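You operate a simulated robot arm through the tools that you are given. There is no shell and no other tool. Be economical: measure what you need, move in short steps, check, and stop when the job is done.

Carry out the task below with a simulated robot arm. There is one attempt and no reset: what you move stays moved.

TASK
Switch the warmer off, move the white cell to the green mat and wipe the smear away with cleaner.
Fine: pad back in its place.

Only the result counts: the job must be done as asked and must still hold three seconds after the hand-in. Knocking over, shifting, dropping, spilling or breaking anything else fails it.

THE ROBOT
A 6-joint arm with a two-finger parallel gripper, fixed in place. Base frame: the origin is at the foot of the arm, x ahead of it, y to its left, z up; the work surface is at about z = 0.88. Units: m, degrees, N and s.
With the tool pointing down near the work surface it reaches from about 0.26 to 0.66 m from the base axis. Its first joint turns from -66.0 to 66.0 degrees. Payload 2.9 kg.
The TCP is the grasp point between the finger pads, 0.03 m short of the fingertips. In the tool frame z runs along the fingers and y along their closing line. Largest opening 0.11 m; finger width 0.02, thickness 0.01; the body of the gripper, 0.048 by 0.112 m, starts 0.055 m behind the TCP.
Orientation is told as [roll, pitch, yaw] about the base's x, y, z axes, in that order, counted from this pose: with the fingers straight down and closing along the base's y, the tool's x points along the base's -x, its y along +y and its z along -z.

THE INTERFACE
- The arm moves only by the tool step_arm. Its arguments are lists of equal length, an entry for each row: "gripper": the gripper command, from -1 (shut) to 1 (fully open), values between in proportion; "slide": the shift along the tool's x, y, z in units of 25 mm (1.0 is 25 mm), a list of three; "delta_rot": the turn, a rotation vector about the tool's x, y, z in units of 8 degrees (1.0 is 8 degrees), a list of three. In form: {"gripper": [gripper, ...], "slide": [[dx, dy, dz], ...], "delta_rot": [[ax, ay, az], ...]}. A call has 1 to 12 rows; each row shifts and turns the commanded pose from where the row before left it, along the tool's axes as they then stand. A call with a number of a shift or a turn outside -1 to 1 is refused whole. Each row takes 0.2 s and may step no farther than 0.05 m and 8.6 degrees from the row before; otherwise, or with a gripper value out of range, the whole call is refused. Where a pose cannot be reached the arm comes as near as it can. A force on the tool above 70 N (or 10 N above the force at the start of the call, whichever is more), or a blocked arm, ends the call early, and 0.2 s more pass. Each finger travels about 0.108 m/s and halts on what it meets, pressing with about 24 N; the grip force reading is that of the motor and also rises with nothing between the fingers. The clock runs only during rows and for 0.2 s after the last one: add rows that do not move to give the fingers time. It gives the time, the measured TCP pose, the force on the tool (base axes), the opening and the grip force at its end, in the units of the frame above (readings bear some noise).
- Cameras (640 x 400 px; columns grow to the right, rows downward): "scene" is fixed at [0.088, 0.4394, 1.3961]; the picture's right is [-0.66, -0.75, 0.00], its down [-0.34, 0.31, -0.89] and it looks along [0.66, -0.59, -0.46] (base axes); focal length 356 px, centre (320, 200). "wrist" rides on the gripper at [0.072, 0.017, -0.103] in the tool frame; the picture's right is [-0.23, 0.97, 0.00], its down [-0.76, -0.18, -0.62] and it looks along [-0.61, -0.14, 0.78] (tool axes); focal length 222 px, centre (320, 200). There is no depth. A picture from a camera that has moved, and an enlarged one, comes with that camera's place and axes in the base frame and with its lens.
- snapshot(camera): a new picture of that camera. No time passes.
- enlarge(camera, box): a new picture of the part [left, top, right, bottom] of that camera's present view, enlarged. No time passes.
- hand_in(): hands the job in; it is judged then, once.

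Go step by step. Nothing tells you positions but the pictures and the camera data: compare them with the known pose of the tool, close in by small moves and look again before you grip or let go. The budget is 120 turns and 84 pictures, counting those below and the enlarged ones. Unless the task says otherwise, let go and move clear before handing in, and close with one line.

The tools are called after "Emit:" as a command line: name --argument value ..., lists and objects as JSON in quotes. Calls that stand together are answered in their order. step_arm: Moves the arm, as the interface text tells. Its arguments: {"type":"object","properties":{"gripper":{"type":"array","items":{"type":"number"}},"slide":{"type":"array","items":{"type":"array","items":{"type":"number"}}},"delta_rot":{"type":"array","items":{"type":"array","items":{"type":"number"}}}},"required":["gripper","slide","delta_rot"]} The other tools are called the same way: snapshot (camera) takes a picture; enlarge (camera, box) takes an enlarged picture of a part of a camera's view; hand_in () hands the job in.

At the start:

```text
time: 0.0
tool_pos: [0.4476, 0.1016, 1.2231]
tcp_rot: [-0.1, 0.0, 0.0]
force: [0.1, 0.5, 0.4]
width: 0.1103
gripper_force: 0.1
```

scene: 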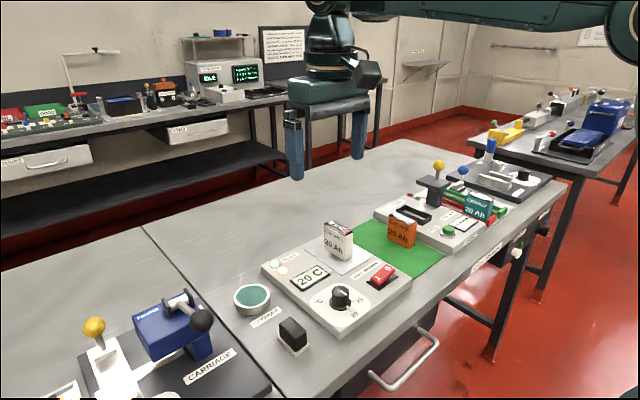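
wrist: 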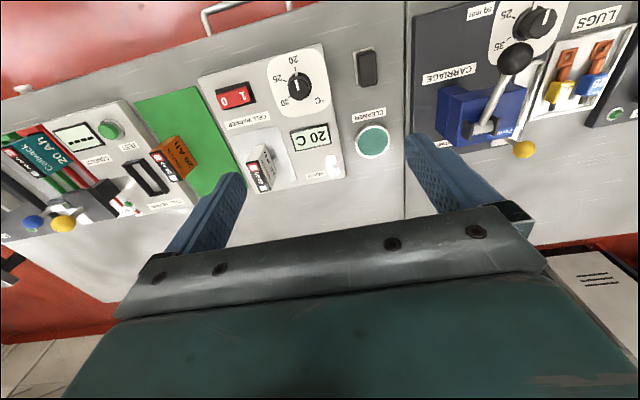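

I see the cell warmer panel with the white cell standing on it, a red rocker switch, a dial, a green mat with an orange cell, a cleaner pot (green disc), and a dark pad. I'll enlarge these to find details and the smear.

Emit:
enlarge --camera "scene" --box '[220, 200, 460, 360]'

Emit:
enlarge --camera "wrist" --box '[120, 40, 420, 230]'

```text
2.50 times, centred on (340, 280) of scene
camera zoom: at [0.088, 0.4394, 1.3961], right [-0.66, -0.75, 0.0], down [-0.34, 0.31, -0.89], along [0.66, -0.59, -0.46], focal length 889 px, centre (270, 0)
```

zoom: 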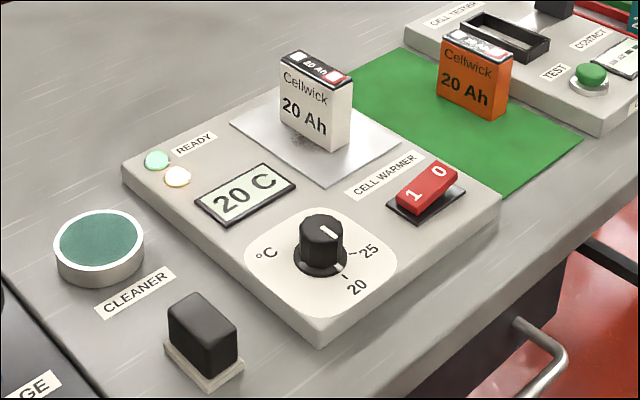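

```text
2.11 times, centred on (270, 135) of wrist
camera zoom: at [0.3749, 0.1178, 1.3281], right [0.23, 0.97, 0.0], down [0.76, -0.18, 0.62], along [0.61, -0.14, -0.78], focal length 468 px, centre (425, 337)
```

zoom: 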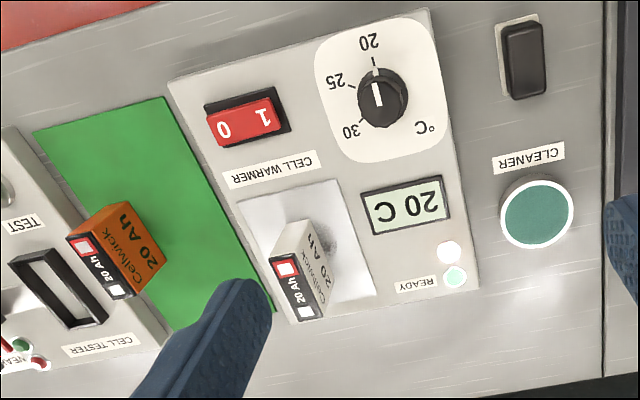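

The rocker reads 1/0 with its 0 end at about (0.442, -0.068, 0.92), and the white cell is at about (0.567, -0.041). The smear lies by the cell, the pad is at (0.449, 0.179), the cleaner at (0.583, 0.182), and the mat spans x 0.41–0.64, y -0.255 to -0.122. I'll start with the switch by going above its 0 end with shut fingers.

Emit:
step_arm --gripper '[-1, -1, -1, -1, -1, -1, -1, -1, -1, -1]' --slide '[[0.2, -0.97, 0.9], [0, -0.97, 0.9], [0, -0.97, 0.9], [0, -0.97, 0.9], [0, -0.97, 0.9], [0, -0.97, 0.9], [0, -0.97, 0.9], [0, 0, 0.9], [0, 0, 0.9], [0, 0, 0.9]]' --delta_rot '[[0, 0, 0], [0, 0, 0], [0, 0, 0], [0, 0, 0], [0, 0, 0], [0, 0, 0], [0, 0, 0], [0, 0, 0], [0, 0, 0], [0, 0, 0]]'

Emit:
snapshot --camera "wrist"

Emit:
enlarge --camera "scene" --box '[280, 180, 460, 300]'

```text
time: 2.2
tool_pos: [0.443, -0.066, 0.9987]
tcp_rot: [0.0, 0.0, 0.1]
force: [0.2, -0.3, -0.2]
width: 0.0
gripper_force: 24.5
```

```text
79 pictures are left
camera wrist: at [0.37, -0.0503, 1.1029], right [0.23, 0.97, 0.0], down [0.76, -0.18, 0.62], along [0.61, -0.14, -0.78], focal length 222 px, centre (320, 200)
```

wrist: 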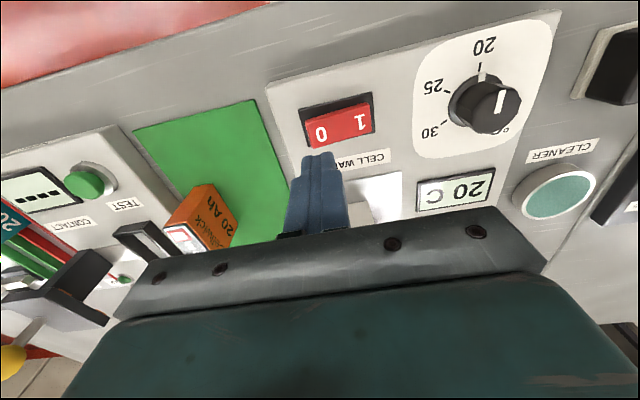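

```text
3.33 times, centred on (370, 240) of scene
camera zoom: at [0.088, 0.4394, 1.3961], right [-0.66, -0.75, 0.0], down [-0.34, 0.31, -0.89], along [0.66, -0.59, -0.46], focal length 1185 px, centre (153, 67)
```

zoom: 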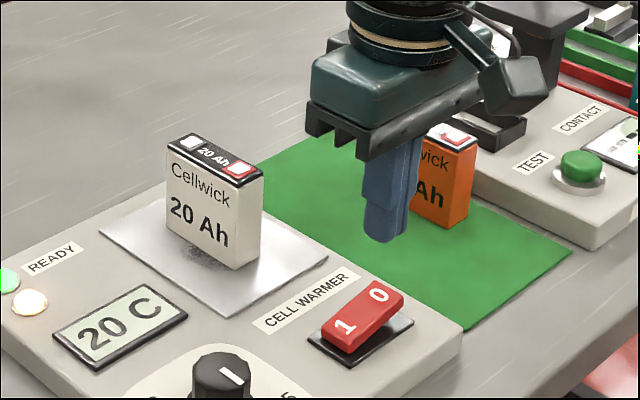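

The shut fingers are directly over the raised 0 end with the tip at about 0.969. I'll lower and press in small steps.

Emit:
step_arm --gripper '[-1, -1, -1, -1, -1, -1, -1]' --slide '[[0, -0.1, 0.8], [0, 0, 0.8], [0, 0, 0.15], [0, 0, 0.15], [0, 0, 0.15], [0, 0, 0.15], [0, 0, 0]]' --delta_rot '[[0, 0, 0], [0, 0, 0], [0, 0, 0], [0, 0, 0], [0, 0, 0], [0, 0, 0], [0, 0, 0]]'

Emit:
enlarge --camera "scene" --box '[280, 180, 460, 300]'

```text
time: 3.8
tool_pos: [0.4431, -0.0701, 0.9477]
tcp_rot: [0.0, -0.5, 0.1]
force: [-16.6, 4.0, 67.4]
width: 0.0
gripper_force: 23.7
```

```text
3.33 times, centred on (370, 240) of scene
camera zoom: at [0.0866, 0.4397, 1.3961], right [-0.66, -0.75, 0.0], down [-0.34, 0.31, -0.89], along [0.66, -0.59, -0.46], focal length 1185 px, centre (153, 67)
```

zoom: 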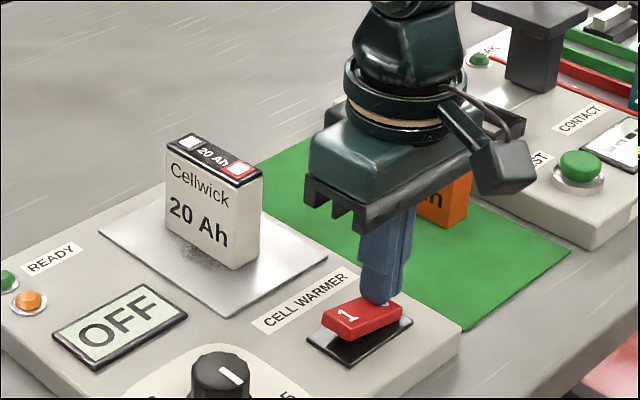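

The display now reads OFF, so the switch is done. The white cell takes up about x 0.537–0.605, y -0.061 to -0.035, with its top at 0.973, so I'll lift, move above it and open partway.

Emit:
step_arm --gripper '[-1, -1, -1, -1, 0.3, 0.3, 0.3, 0.3, 0.3, 0.3]' --slide '[[0, 0, -1], [0, 0, -1], [0, 0, -1], [0, 0, -1], [-1, 0.2, 0], [-1, 0.2, 0], [-1, 0.2, 0], [-1, 0.2, 0], [-1, 0.1, 0], [-0.1, 0, 0]]' --delta_rot '[[0, 0, 0], [0, 0, 0], [0, 0, 0], [0, 0, 0], [0, 0, 0], [0, 0, 0], [0, 0, 0], [0, 0, 0], [0, 0, 0], [0, 0, 0]]'

Emit:
snapshot --camera "wrist"

Emit:
enlarge --camera "scene" --box '[280, 180, 460, 300]'

```text
time: 6.0
tool_pos: [0.5703, -0.0475, 1.043]
tcp_rot: [0.1, 0.1, -0.1]
force: [-0.1, -0.2, -0.1]
width: 0.0716
gripper_force: 0.1
```

```text
76 pictures are left
camera wrist: at [0.4981, -0.0312, 1.148], right [0.23, 0.97, 0.0], down [0.76, -0.18, 0.62], along [0.61, -0.14, -0.78], focal length 222 px, centre (320, 200)
```

wrist: 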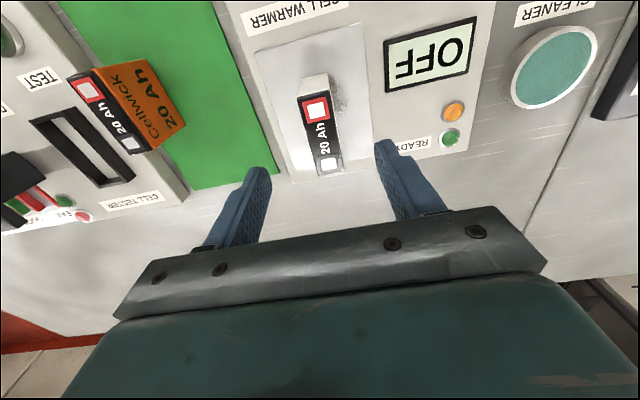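

```text
3.33 times, centred on (370, 240) of scene
camera zoom: at [0.088, 0.4394, 1.3961], right [-0.66, -0.75, 0.0], down [-0.34, 0.31, -0.89], along [0.66, -0.59, -0.46], focal length 1185 px, centre (153, 67)
```

zoom: 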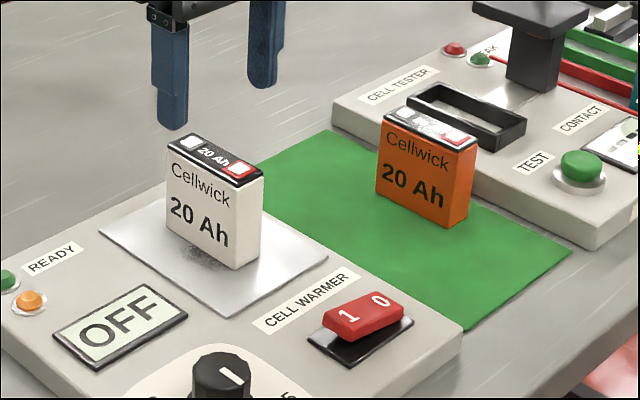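

Both views agree: the cell's long side runs along x, centred at about (0.572, -0.045), so the fingers straddle it. I'll descend, grip and lift slightly.

Emit:
step_arm --gripper '[0.3, 0.3, 0.3, 0.3, 0.3, -1, -1, -1, -1]' --slide '[[-0.05, 0.1, 1], [0, 0, 1], [0, 0, 1], [0, 0, 0.9], [0, 0, 0], [0, 0, 0], [0, 0, 0], [0, 0, 0], [0, 0, 0]]' --delta_rot '[[0, 0, 0], [0, 0, 0], [0, 0, 0], [0, 0, 0], [0, 0, 0], [0, 0, 0], [0, 0, 0], [0, 0, 0], [0, 0, 0]]'

Emit:
enlarge --camera "scene" --box '[280, 180, 460, 300]'

```text
time: 8.0
tool_pos: [0.572, -0.046, 0.945]
tcp_rot: [0.0, -0.1, 0.2]
force: [-0.2, 0.4, 0.3]
width: 0.0259
gripper_force: 23.9
```

```text
3.33 times, centred on (370, 240) of scene
camera zoom: at [0.088, 0.4394, 1.3961], right [-0.66, -0.75, 0.0], down [-0.34, 0.31, -0.89], along [0.66, -0.59, -0.46], focal length 1185 px, centre (153, 67)
```

zoom: 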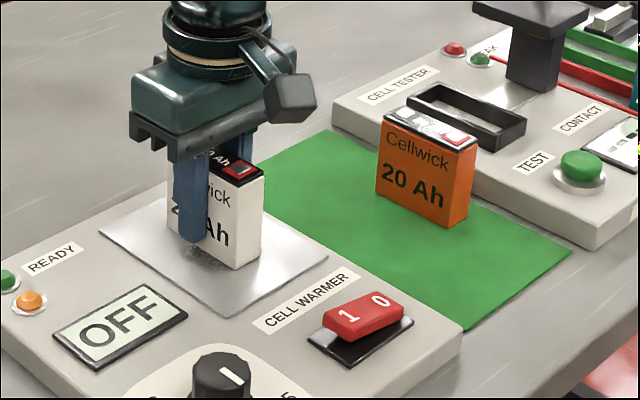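

The cell is gripped (opening 0.026). I'll lift it and carry it to a free spot on the mat at about (0.465, -0.16), clear of the orange cell (x ≥ 0.485, y ≤ -0.203), stopping a little above the mat.

Emit:
step_arm --gripper '[-1, -1, -1, -1, -1, -1, -1, -1, -1, -1, -1]' --slide '[[0, 0, -0.8], [0, 0, -0.8], [0, 0, -0.8], [0.856, -0.912, 0], [0.856, -0.912, 0], [0.856, -0.912, 0], [0.856, -0.912, 0], [0.856, -0.912, 0], [0, 0, 0.9], [0, 0, 0.9], [0, 0, 0.8]]' --delta_rot '[[0, 0, 0], [0, 0, 0], [0, 0, 0], [0, 0, 0], [0, 0, 0], [0, 0, 0], [0, 0, 0], [0, 0, 0], [0, 0, 0], [0, 0, 0], [0, 0, 0]]'

Emit:
snapshot --camera "wrist"

Emit:
enlarge --camera "scene" --box '[280, 180, 460, 300]'

```text
time: 10.4
tool_pos: [0.4641, -0.1612, 0.9409]
tcp_rot: [0.0, 0.1, 0.2]
force: [0.0, -0.4, -2.2]
width: 0.0258
gripper_force: 24.1
```

```text
73 pictures are left
camera wrist: at [0.3915, -0.1438, 1.0448], right [0.23, 0.97, 0.0], down [0.76, -0.18, 0.62], along [0.61, -0.14, -0.78], focal length 222 px, centre (320, 200)
```

wrist: 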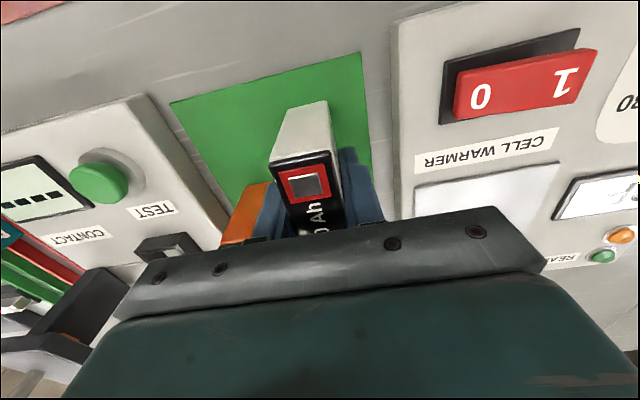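

```text
3.33 times, centred on (370, 240) of scene
camera zoom: at [0.0881, 0.4394, 1.3961], right [-0.66, -0.75, 0.0], down [-0.34, 0.31, -0.89], along [0.66, -0.59, -0.46], focal length 1185 px, centre (153, 67)
```

zoom: 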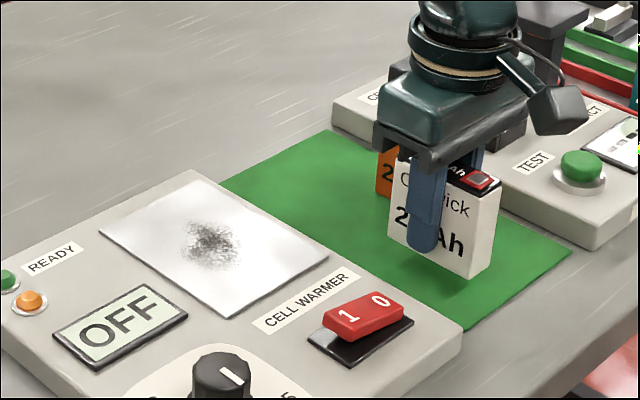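

The smear is now visible on the plate, and the cell hovers over the free part of the mat. I'll lower it in small steps until contact.

Emit:
step_arm --gripper '[-1, -1, -1, -1, -1]' --slide '[[0, 0, 0.15], [0, 0, 0.15], [0, 0, 0.1], [0, 0, 0.08], [0, 0, 0.08]]' --delta_rot '[[0, 0, 0], [0, 0, 0], [0, 0, 0], [0, 0, 0], [0, 0, 0]]'

Emit:
enlarge --camera "scene" --box '[340, 180, 460, 260]'

```text
time: 11.6
tool_pos: [0.4649, -0.1603, 0.9271]
tcp_rot: [0.1, 0.0, 0.0]
force: [-0.1, -1.2, -2.7]
width: 0.0257
gripper_force: 24.3
```

```text
5.00 times, centred on (400, 220) of scene
camera zoom: at [0.088, 0.4394, 1.3961], right [-0.66, -0.75, 0.0], down [-0.34, 0.31, -0.89], along [0.66, -0.59, -0.46], focal length 1778 px, centre (-80, 100)
```

zoom: 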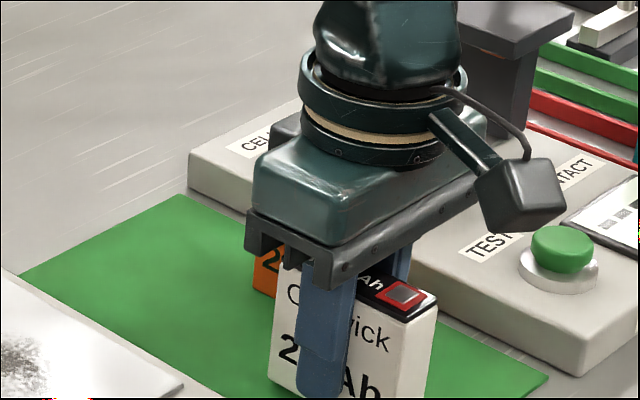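

There is no contact yet; the force is only the cell's weight. I'll continue in 2 mm steps.

Emit:
step_arm --gripper '[-1, -1, -1]' --slide '[[0, 0, 0.08], [0, 0, 0.06], [0, 0, 0]]' --delta_rot '[[0, 0, 0], [0, 0, 0], [0, 0, 0]]'

```text
time: 12.4
tool_pos: [0.4631, -0.1592, 0.922]
tcp_rot: [0.0, 0.0, -0.1]
force: [-1.5, 0.6, 3.7]
width: 0.0262
gripper_force: 24.1
```

Contact has been made: the vertical force went from -2.7 to +3.7 N. I'll open slightly, let it settle and check.

Emit:
step_arm --gripper '[-0.3, -0.1, -0.1, -0.1, -0.1, -0.1, -0.1, -0.1]' --slide '[[0, 0, 0], [0, 0, 0], [0, 0, 0], [0, 0, -0.5], [0, 0, -1], [0, 0, -1], [0, 0, -1], [0, 0, -1]]' --delta_rot '[[0, 0, 0], [0, 0, 0], [0, 0, 0], [0, 0, 0], [0, 0, 0], [0, 0, 0], [0, 0, 0], [0, 0, 0]]'

Emit:
enlarge --camera "scene" --box '[220, 200, 460, 360]'

Emit:
snapshot --camera "wrist"

```text
time: 14.2
tool_pos: [0.4643, -0.16, 1.0352]
tcp_rot: [0.1, -0.1, 0.0]
force: [0.2, -0.5, 0.0]
width: 0.0492
gripper_force: 0.0
```

```text
2.50 times, centred on (340, 280) of scene
camera zoom: at [0.088, 0.4394, 1.3961], right [-0.66, -0.75, 0.0], down [-0.34, 0.31, -0.89], along [0.66, -0.59, -0.46], focal length 889 px, centre (270, 0)
```

zoom: 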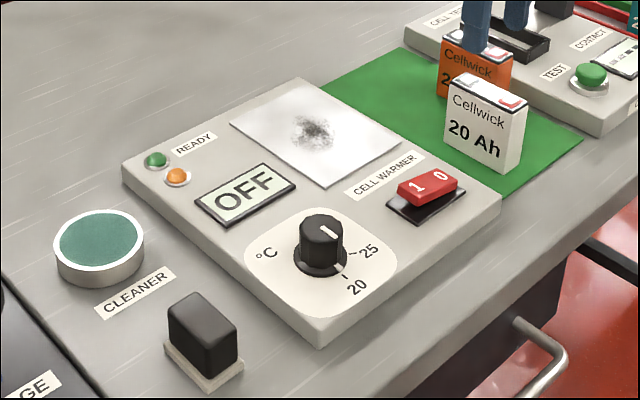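

```text
69 pictures are left
camera wrist: at [0.3915, -0.143, 1.1407], right [0.23, 0.97, 0.0], down [0.76, -0.18, 0.62], along [0.61, -0.14, -0.78], focal length 222 px, centre (320, 200)
```

wrist: 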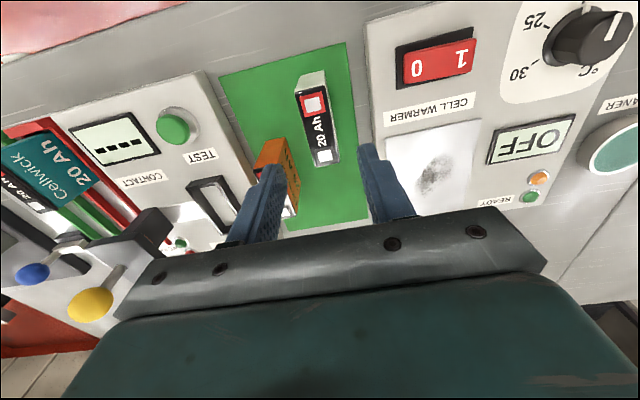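

The white cell stands on the mat, the orange one is undisturbed, and the smear is at about (0.57, -0.04). I'll go above the pad and look at it closely.

Emit:
step_arm --gripper '[0, 0, 0, 0, 0, 0, 0, 0, 0, 0, 0, 0]' --slide '[[0, 0, -1], [0, 1, -1], [0, 1, 0], [0, 1, 0], [0, 1, 0], [0, 1, 0], [0, 1, 0], [0, 1, 0], [0, 1, 0], [0, 1, 0], [0, 1, 0], [0, 1, 0]]' --delta_rot '[[0, 0, 0], [0, 0, 0], [0, 0, 0], [0, 0, 0], [0, 0, 0], [0, 0, 0], [0, 0, 0], [0, 0, 0], [0, 0, 0], [0, 0, 0], [0, 0, 0], [0, 0, 0]]'

Emit:
step_arm --gripper '[0, 0, 0]' --slide '[[0.2, 0.9, 0], [0.2, 0.9, 0], [0.2, 0.8, 0]]' --delta_rot '[[0, 0, 0], [0, 0, 0], [0, 0, 0]]'

Emit:
snapshot --camera "wrist"

Emit:
enlarge --camera "scene" --box '[220, 260, 370, 360]'

```text
time: 16.8
tool_pos: [0.4627, 0.117, 1.0861]
tcp_rot: [0.0, 0.0, -0.1]
force: [0.0, 0.9, -0.3]
width: 0.0549
gripper_force: 0.0
```

```text
time: 17.6
tool_pos: [0.4505, 0.1807, 1.0858]
tcp_rot: [-0.1, 0.0, 0.1]
force: [-0.2, -0.1, -0.2]
width: 0.0551
gripper_force: 0.0
```

```text
68 pictures are left
camera wrist: at [0.3769, 0.1967, 1.1908], right [0.23, 0.97, 0.0], down [0.76, -0.18, 0.62], along [0.61, -0.14, -0.78], focal length 222 px, centre (320, 200)
```

wrist: 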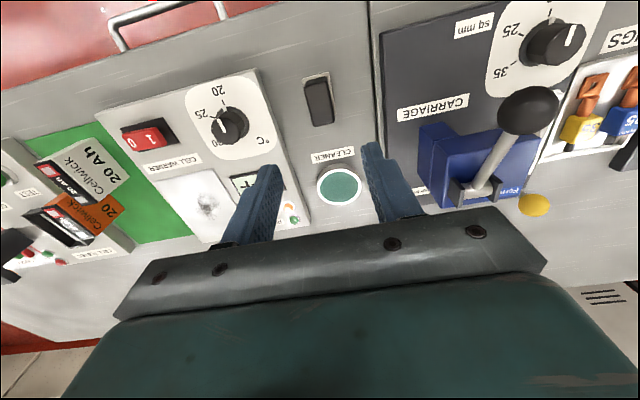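

```text
4.00 times, centred on (295, 310) of scene
camera zoom: at [0.088, 0.4394, 1.3961], right [-0.66, -0.75, 0.0], down [-0.34, 0.31, -0.89], along [0.66, -0.59, -0.46], focal length 1422 px, centre (420, -240)
```

zoom: 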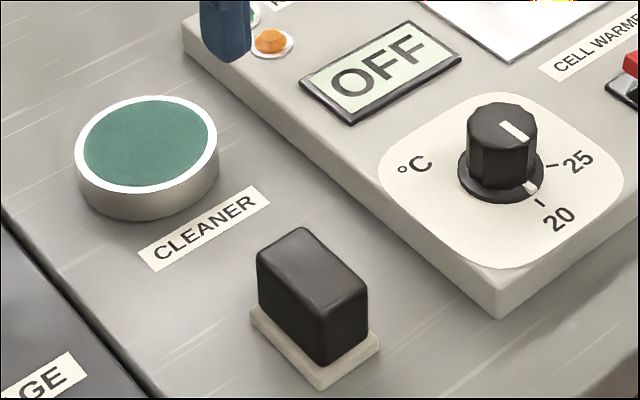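

The pad is a black handle on a light base of about 51 × 33 mm, aligned with the axes and centred at (0.4495, 0.1805) — I'll remember that spot. The lever is well clear, so I'll descend onto the handle and grip it.

Emit:
step_arm --gripper '[0, 0, 0, 0, 0, 0, 0, 0, -1, -1, -1, -1]' --slide '[[0, 0, 1], [0, 0, 1], [0, 0, 1], [0, 0, 1], [0, 0, 1], [0, 0, 1], [0, 0, 0.4], [0, 0, 0], [0, 0, 0], [0, 0, 0], [0, 0, 0], [0, 0, 0]]' --delta_rot '[[0, 0, 0], [0, 0, 0], [0, 0, 0], [0, 0, 0], [0, 0, 0], [0, 0, 0], [0, 0, 0], [0, 0, 0], [0, 0, 0], [0, 0, 0], [0, 0, 0], [0, 0, 0]]'

Emit:
enlarge --camera "scene" --box '[220, 260, 370, 360]'

Emit:
snapshot --camera "wrist"

```text
time: 20.2
tool_pos: [0.449, 0.1805, 0.9248]
tcp_rot: [0.0, -0.1, 0.0]
force: [0.7, 0.8, 0.0]
width: 0.0273
gripper_force: 24.3
```

```text
4.00 times, centred on (295, 310) of scene
camera zoom: at [0.088, 0.4394, 1.3961], right [-0.66, -0.75, 0.0], down [-0.34, 0.31, -0.89], along [0.66, -0.59, -0.46], focal length 1422 px, centre (420, -240)
```

zoom: 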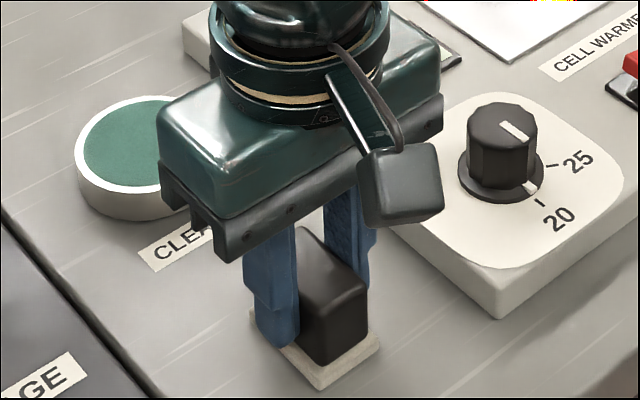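

```text
65 pictures are left
camera wrist: at [0.3766, 0.1965, 1.0306], right [0.23, 0.97, 0.0], down [0.76, -0.18, 0.62], along [0.61, -0.14, -0.78], focal length 222 px, centre (320, 200)
```

wrist: 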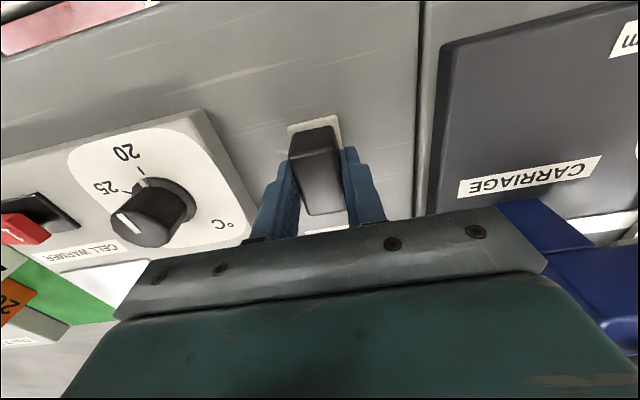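

The pad is gripped (opening 0.027) at TCP (0.449, 0.1805, 0.925). I'll lift it, move over the cleaner at (0.582, 0.182) and lower partway.

Emit:
step_arm --gripper '[-1, -1, -1, -1, -1, -1, -1, -1, -1, -1]' --slide '[[0, 0, -1], [0, 0, -1], [-0.9, 0, 0], [-0.9, 0, 0], [-0.9, 0, 0], [-0.9, 0, 0], [-0.9, 0, 0], [-0.82, 0, 0], [0, 0, 0.8], [0, 0, 0]]' --delta_rot '[[0, 0, 0], [0, 0, 0], [0, 0, 0], [0, 0, 0], [0, 0, 0], [0, 0, 0], [0, 0, 0], [0, 0, 0], [0, 0, 0], [0, 0, 0]]'

Emit:
enlarge --camera "scene" --box '[190, 220, 370, 340]'

Emit:
snapshot --camera "wrist"

```text
time: 22.4
tool_pos: [0.5826, 0.1805, 0.9553]
tcp_rot: [0.1, 0.0, -0.1]
force: [-0.4, 1.3, -1.2]
width: 0.0275
gripper_force: 23.7
```

```text
3.33 times, centred on (280, 280) of scene
camera zoom: at [0.088, 0.4394, 1.3961], right [-0.66, -0.75, 0.0], down [-0.34, 0.31, -0.89], along [0.66, -0.59, -0.46], focal length 1185 px, centre (453, -67)
```

zoom: 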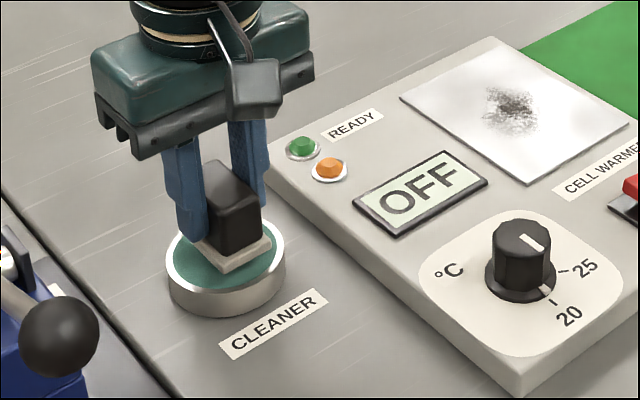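

```text
63 pictures are left
camera wrist: at [0.51, 0.1964, 1.0605], right [0.23, 0.97, 0.0], down [0.76, -0.18, 0.62], along [0.61, -0.14, -0.78], focal length 222 px, centre (320, 200)
```

wrist: 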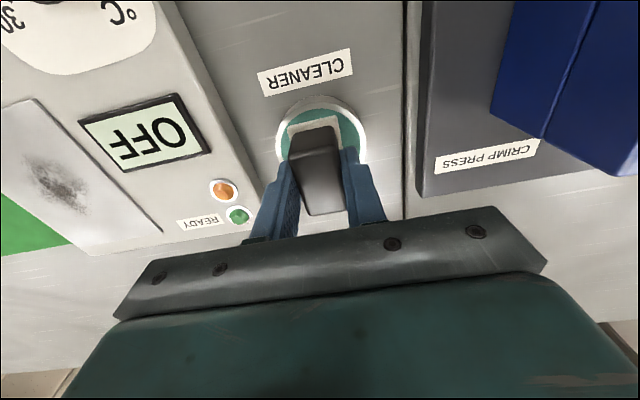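

The pad is centred above the cleaner sponge and close to it. I'll press it down gently in small steps.

Emit:
step_arm --gripper '[-1, -1, -1, -1, -1]' --slide '[[0, 0.04, 0.12], [0, 0, 0.12], [0, 0, 0.1], [0, 0, 0.08], [0, 0, 0]]' --delta_rot '[[0, 0, 0], [0, 0, 0], [0, 0, 0], [0, 0, 0], [0, 0, 0]]'

```text
time: 23.6
tool_pos: [0.5822, 0.182, 0.9462]
tcp_rot: [0.0, 0.0, -0.1]
force: [0.5, -0.9, 2.1]
width: 0.0274
gripper_force: 24.2
```

Contact is just beginning (+2 N). I'll press a little further and hold.

Emit:
step_arm --gripper '[-1, -1, -1, -1]' --slide '[[0, 0, 0.08], [0, 0, 0.06], [0, 0, 0], [0, 0, 0]]' --delta_rot '[[0, 0, 0], [0, 0, 0], [0, 0, 0], [0, 0, 0]]'

Emit:
enlarge --camera "scene" --box '[190, 220, 370, 340]'

```text
time: 24.6
tool_pos: [0.5839, 0.1826, 0.9434]
tcp_rot: [0.0, -0.3, 0.1]
force: [-0.3, -1.1, 22.0]
width: 0.0274
gripper_force: 23.8
```

```text
3.33 times, centred on (280, 280) of scene
camera zoom: at [0.0876, 0.4393, 1.3961], right [-0.66, -0.75, 0.0], down [-0.34, 0.31, -0.89], along [0.66, -0.59, -0.46], focal length 1185 px, centre (453, -67)
```

zoom: 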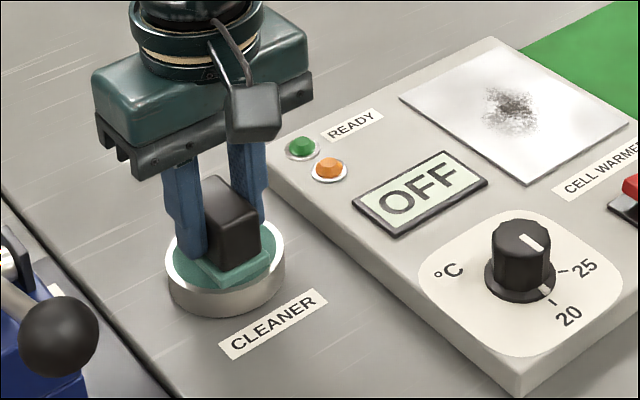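

The base turned green, so the pad is wetted. I'll lift it and carry it to the plate's +y side of the smear (smear centred at about (0.567, -0.044), plate y -0.094 to 0.007), hovering.

Emit:
step_arm --gripper '[-1, -1, -1, -1, -1, -1, -1, -1, -1, -1, -1]' --slide '[[0, 0, -1], [0, 0, -0.9], [0.1, -1, 0], [0.1, -1, 0], [0.1, -1, 0], [0.1, -1, 0], [0.1, -1, 0], [0.1, -1, 0], [0, -1, 0], [0, -1, 0], [0, 0, 0.8]]' --delta_rot '[[0, 0, 0], [0, 0, 0], [0, 0, 0], [0, 0, 0], [0, 0, 0], [0, 0, 0], [0, 0, 0], [0, 0, 0], [0, 0, 0], [0, 0, 0], [0, 0, 0]]'

Emit:
enlarge --camera "scene" --box '[280, 180, 460, 300]'

Emit:
snapshot --camera "wrist"

```text
time: 27.0
tool_pos: [0.5652, -0.0181, 0.9697]
tcp_rot: [-0.1, 0.1, 0.1]
force: [0.0, 0.6, -0.6]
width: 0.0273
gripper_force: 24.0
```

```text
3.33 times, centred on (370, 240) of scene
camera zoom: at [0.088, 0.4394, 1.3961], right [-0.66, -0.75, 0.0], down [-0.34, 0.31, -0.89], along [0.66, -0.59, -0.46], focal length 1185 px, centre (153, 67)
```

zoom: 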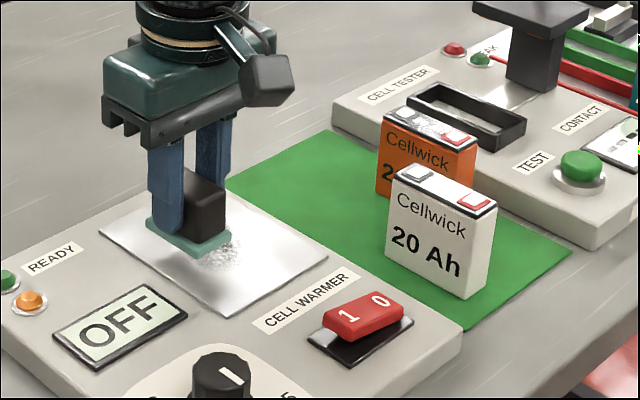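

```text
60 pictures are left
camera wrist: at [0.4942, -0.0025, 1.0734], right [0.23, 0.97, 0.0], down [0.76, -0.18, 0.62], along [0.61, -0.14, -0.78], focal length 222 px, centre (320, 200)
```

wrist: 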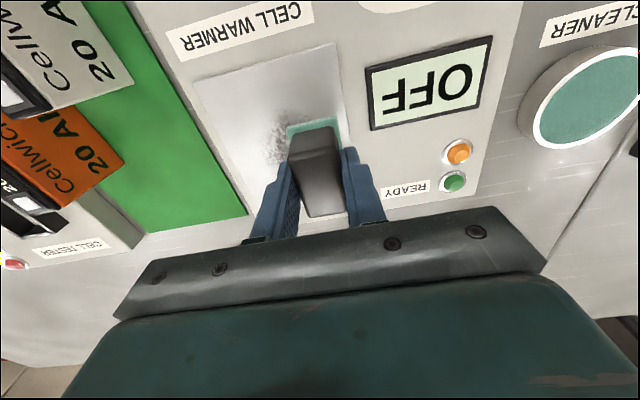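

The pad hovers beside the smear, over the plate. I'll lower it to light contact.

Emit:
step_arm --gripper '[-1, -1, -1, -1, -1, -1]' --slide '[[0, 0, 0.4], [0, 0, 0.2], [0, 0, 0.1], [0, 0, 0.08], [0, 0, 0.06], [0, 0, 0]]' --delta_rot '[[0, 0, 0], [0, 0, 0], [0, 0, 0], [0, 0, 0], [0, 0, 0], [0, 0, 0]]'

```text
time: 28.4
tool_pos: [0.566, -0.0166, 0.9492]
tcp_rot: [0.0, -0.1, 0.0]
force: [-2.2, -0.2, 4.3]
width: 0.0275
gripper_force: 23.8
```

Light contact (4 N). I'll press slightly more and sweep in y across the smear and back, with x offsets, staying on the plate.

Emit:
step_arm --gripper '[-1, -1, -1, -1, -1, -1, -1, -1, -1, -1, -1]' --slide '[[0, 0, 0.05], [0, -0.5, 0], [0, -0.5, 0], [0, -0.5, 0], [0, -0.5, 0], [0.5, 0, 0], [0, 0.5, 0], [0, 0.5, 0], [0, 0.5, 0], [0, 0.5, 0], [0, 0, 0]]' --delta_rot '[[0, 0, 0], [0, 0, 0], [0, 0, 0], [0, 0, 0], [0, 0, 0], [0, 0, 0], [0, 0, 0], [0, 0, 0], [0, 0, 0], [0, 0, 0], [0, 0, 0]]'

Emit:
enlarge --camera "scene" --box '[280, 180, 460, 300]'

```text
time: 30.8
tool_pos: [0.5542, -0.0181, 0.9482]
tcp_rot: [0.1, 0.1, 0.0]
force: [-0.2, -6.8, 17.8]
width: 0.0274
gripper_force: 23.9
```

```text
3.33 times, centred on (370, 240) of scene
camera zoom: at [0.0877, 0.4393, 1.3961], right [-0.66, -0.75, 0.0], down [-0.34, 0.31, -0.89], along [0.66, -0.59, -0.46], focal length 1185 px, centre (153, 67)
```

zoom: 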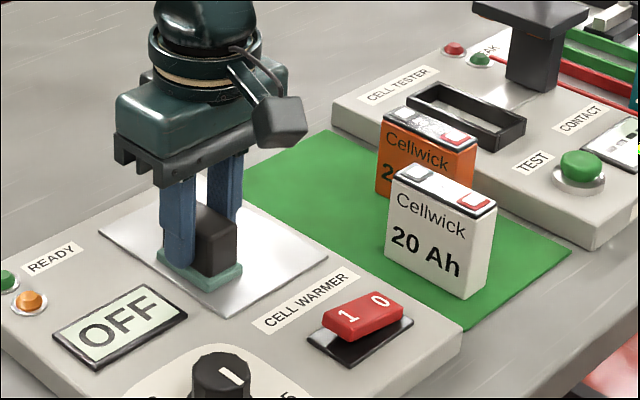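

The smear appears mostly gone. I'll do another pass at higher x and come back, then lift to inspect.

Emit:
step_arm --gripper '[-1, -1, -1, -1, -1, -1, -1, -1, -1, -1, -1, -1]' --slide '[[-0.5, 0, 0], [-0.5, 0, 0], [0, -0.6, 0], [0, -0.6, 0], [0, -0.6, 0], [0, -0.3, 0], [0.5, 0, 0], [0.5, 0, 0], [0, 0.6, 0], [0, 0.6, 0], [0, 0.6, 0], [0, 0.3, -0.2]]' --delta_rot '[[0, 0, 0], [0, 0, 0], [0, 0, 0], [0, 0, 0], [0, 0, 0], [0, 0, 0], [0, 0, 0], [0, 0, 0], [0, 0, 0], [0, 0, 0], [0, 0, 0], [0, 0, 0]]'

Emit:
step_arm --gripper '[-1, -1, -1, -1, -1, -1]' --slide '[[0, 0, -0.8], [0, 0, -0.8], [0, 1, 0], [0, 1, 0], [0, 1, 0], [0, 1, 0]]' --delta_rot '[[0, 0, 0], [0, 0, 0], [0, 0, 0], [0, 0, 0], [0, 0, 0], [0, 0, 0]]'

Emit:
enlarge --camera "scene" --box '[280, 180, 460, 300]'

Emit:
snapshot --camera "wrist"

```text
time: 33.4
tool_pos: [0.5549, -0.0182, 0.9493]
tcp_rot: [0.0, 0.2, 0.1]
force: [-0.5, 0.5, -0.8]
width: 0.0272
gripper_force: 23.8
```

```text
time: 34.8
tool_pos: [0.5558, 0.0817, 0.9922]
tcp_rot: [0.0, 0.0, 0.0]
force: [-0.9, 0.0, -1.1]
width: 0.0272
gripper_force: 24.1
```

```text
3.33 times, centred on (370, 240) of scene
camera zoom: at [0.088, 0.4394, 1.3961], right [-0.66, -0.75, 0.0], down [-0.34, 0.31, -0.89], along [0.66, -0.59, -0.46], focal length 1185 px, centre (153, 67)
```

zoom: 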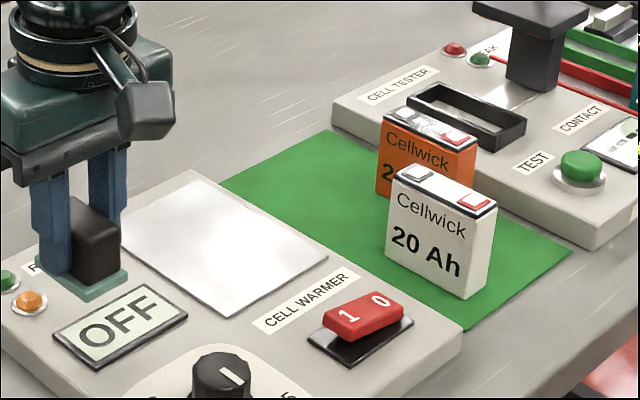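

```text
57 pictures are left
camera wrist: at [0.4825, 0.0984, 1.0966], right [0.23, 0.97, 0.0], down [0.76, -0.18, 0.62], along [0.61, -0.14, -0.78], focal length 222 px, centre (320, 200)
```

wrist: 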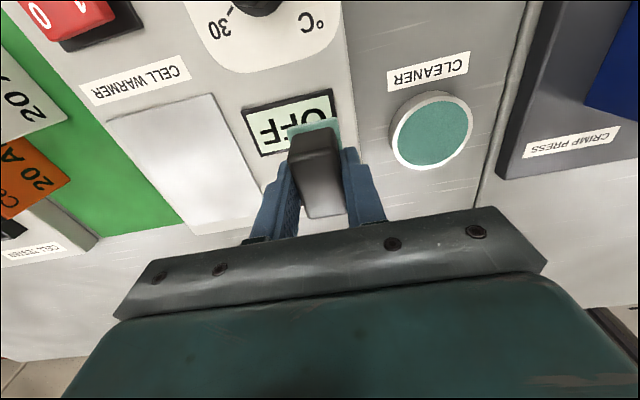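

The plate is clean. I'll return the pad to its original spot (0.449, 0.1805), moving in y first and then x, and hover there.

Emit:
step_arm --gripper '[-1, -1, -1, -1, -1, -1, -1, -1, -1, -1, -1, -1]' --slide '[[0, 1, 0], [0, 1, 0], [0, 1, 0], [0, 0.95, 0], [0.86, 0, 0], [0.86, 0, 0], [0.86, 0, 0], [0.85, 0, 0], [0.85, 0, 0], [0, 0, 1], [0, 0, 1], [0, 0, 0]]' --delta_rot '[[0, 0, 0], [0, 0, 0], [0, 0, 0], [0, 0, 0], [0, 0, 0], [0, 0, 0], [0, 0, 0], [0, 0, 0], [0, 0, 0], [0, 0, 0], [0, 0, 0], [0, 0, 0]]'

```text
time: 37.4
tool_pos: [0.4481, 0.1796, 0.9418]
tcp_rot: [0.1, 0.0, 0.0]
force: [0.2, -0.1, -0.3]
width: 0.0276
gripper_force: 24.3
```

The pad is about 17 mm above its spot. I'll nudge it to the exact position and lower in small steps.

Emit:
step_arm --gripper '[-1, -1, -1, -1, -1, -1]' --slide '[[-0.04, 0.03, 0.3], [0, 0, 0.2], [0, 0, 0.08], [0, 0, 0.06], [0, 0, 0.03], [0, 0, 0]]' --delta_rot '[[0, 0, 0], [0, 0, 0], [0, 0, 0], [0, 0, 0], [0, 0, 0], [0, 0, 0]]'

Emit:
enlarge --camera "scene" --box '[220, 260, 370, 360]'

```text
time: 38.8
tool_pos: [0.449, 0.1806, 0.9249]
tcp_rot: [0.0, 0.0, -0.1]
force: [-0.4, 0.4, -0.7]
width: 0.0272
gripper_force: 24.0
```

```text
4.00 times, centred on (295, 310) of scene
camera zoom: at [0.088, 0.4394, 1.3961], right [-0.66, -0.75, 0.0], down [-0.34, 0.31, -0.89], along [0.66, -0.59, -0.46], focal length 1422 px, centre (420, -240)
```

zoom: 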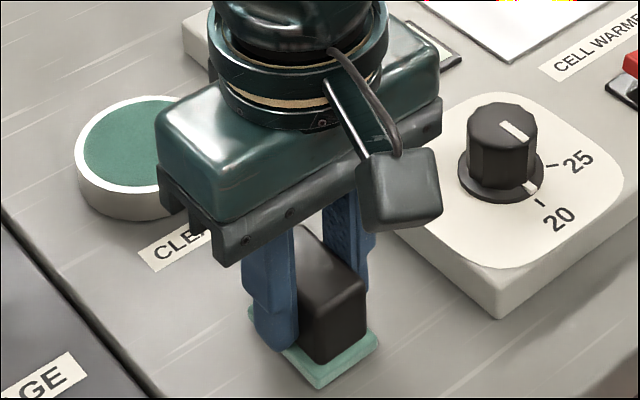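

The view matches the original grip view almost exactly. One tiny step down for contact, then release and rise.

Emit:
step_arm --gripper '[-1, -0.3, 0, 0, 0, 0, 0, 0, 0, 0, 0]' --slide '[[0, 0, 0.03], [0, 0, 0], [0, 0, 0], [0, 0, 0], [0, 0, -0.5], [0, 0, -1], [0, 0, -1], [0, 0, -1], [0, 0, -1], [0, 0, -1], [0, 0, -1]]' --delta_rot '[[0, 0, 0], [0, 0, 0], [0, 0, 0], [0, 0, 0], [0, 0, 0], [0, 0, 0], [0, 0, 0], [0, 0, 0], [0, 0, 0], [0, 0, 0], [0, 0, 0]]'

Emit:
snapshot --camera "scene"

Emit:
enlarge --camera "scene" --box '[220, 260, 370, 360]'

```text
time: 41.2
tool_pos: [0.4488, 0.181, 1.0869]
tcp_rot: [0.0, -0.1, -0.1]
force: [0.8, 0.3, -0.7]
width: 0.0552
gripper_force: 0.1
```

```text
55 pictures are left
```

scene: 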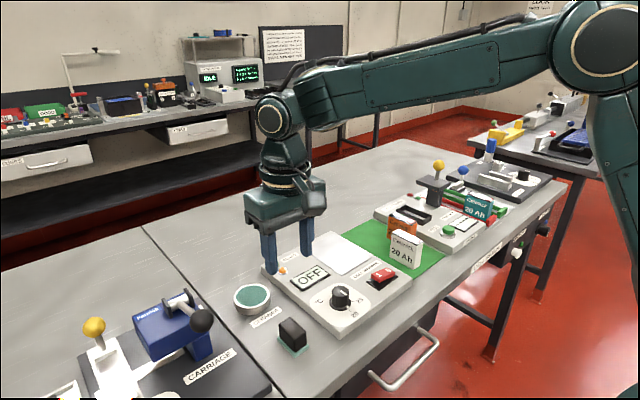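

```text
4.00 times, centred on (295, 310) of scene
camera zoom: at [0.088, 0.4394, 1.3961], right [-0.66, -0.75, 0.0], down [-0.34, 0.31, -0.89], along [0.66, -0.59, -0.46], focal length 1422 px, centre (420, -240)
```

zoom: 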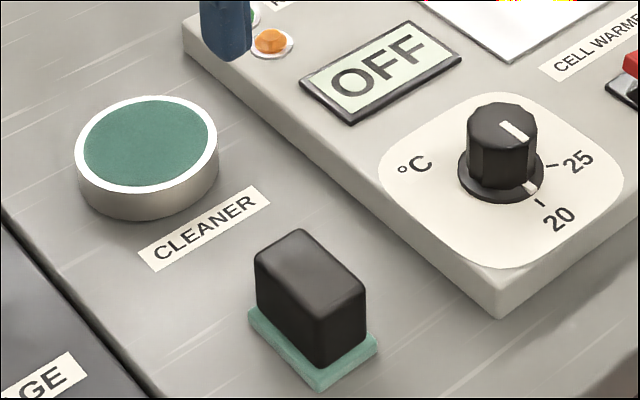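

Everything is as asked: the warmer shows OFF, the white cell stands on the mat, the plate is clean, the pad is back in its place and the arm is clear. I'm handing in.

Emit:
hand_in

```text
The job is handed in.
```

I switched the warmer off, stood the white cell on the green mat, wiped the smear away with cleaner and put the pad back in its place.
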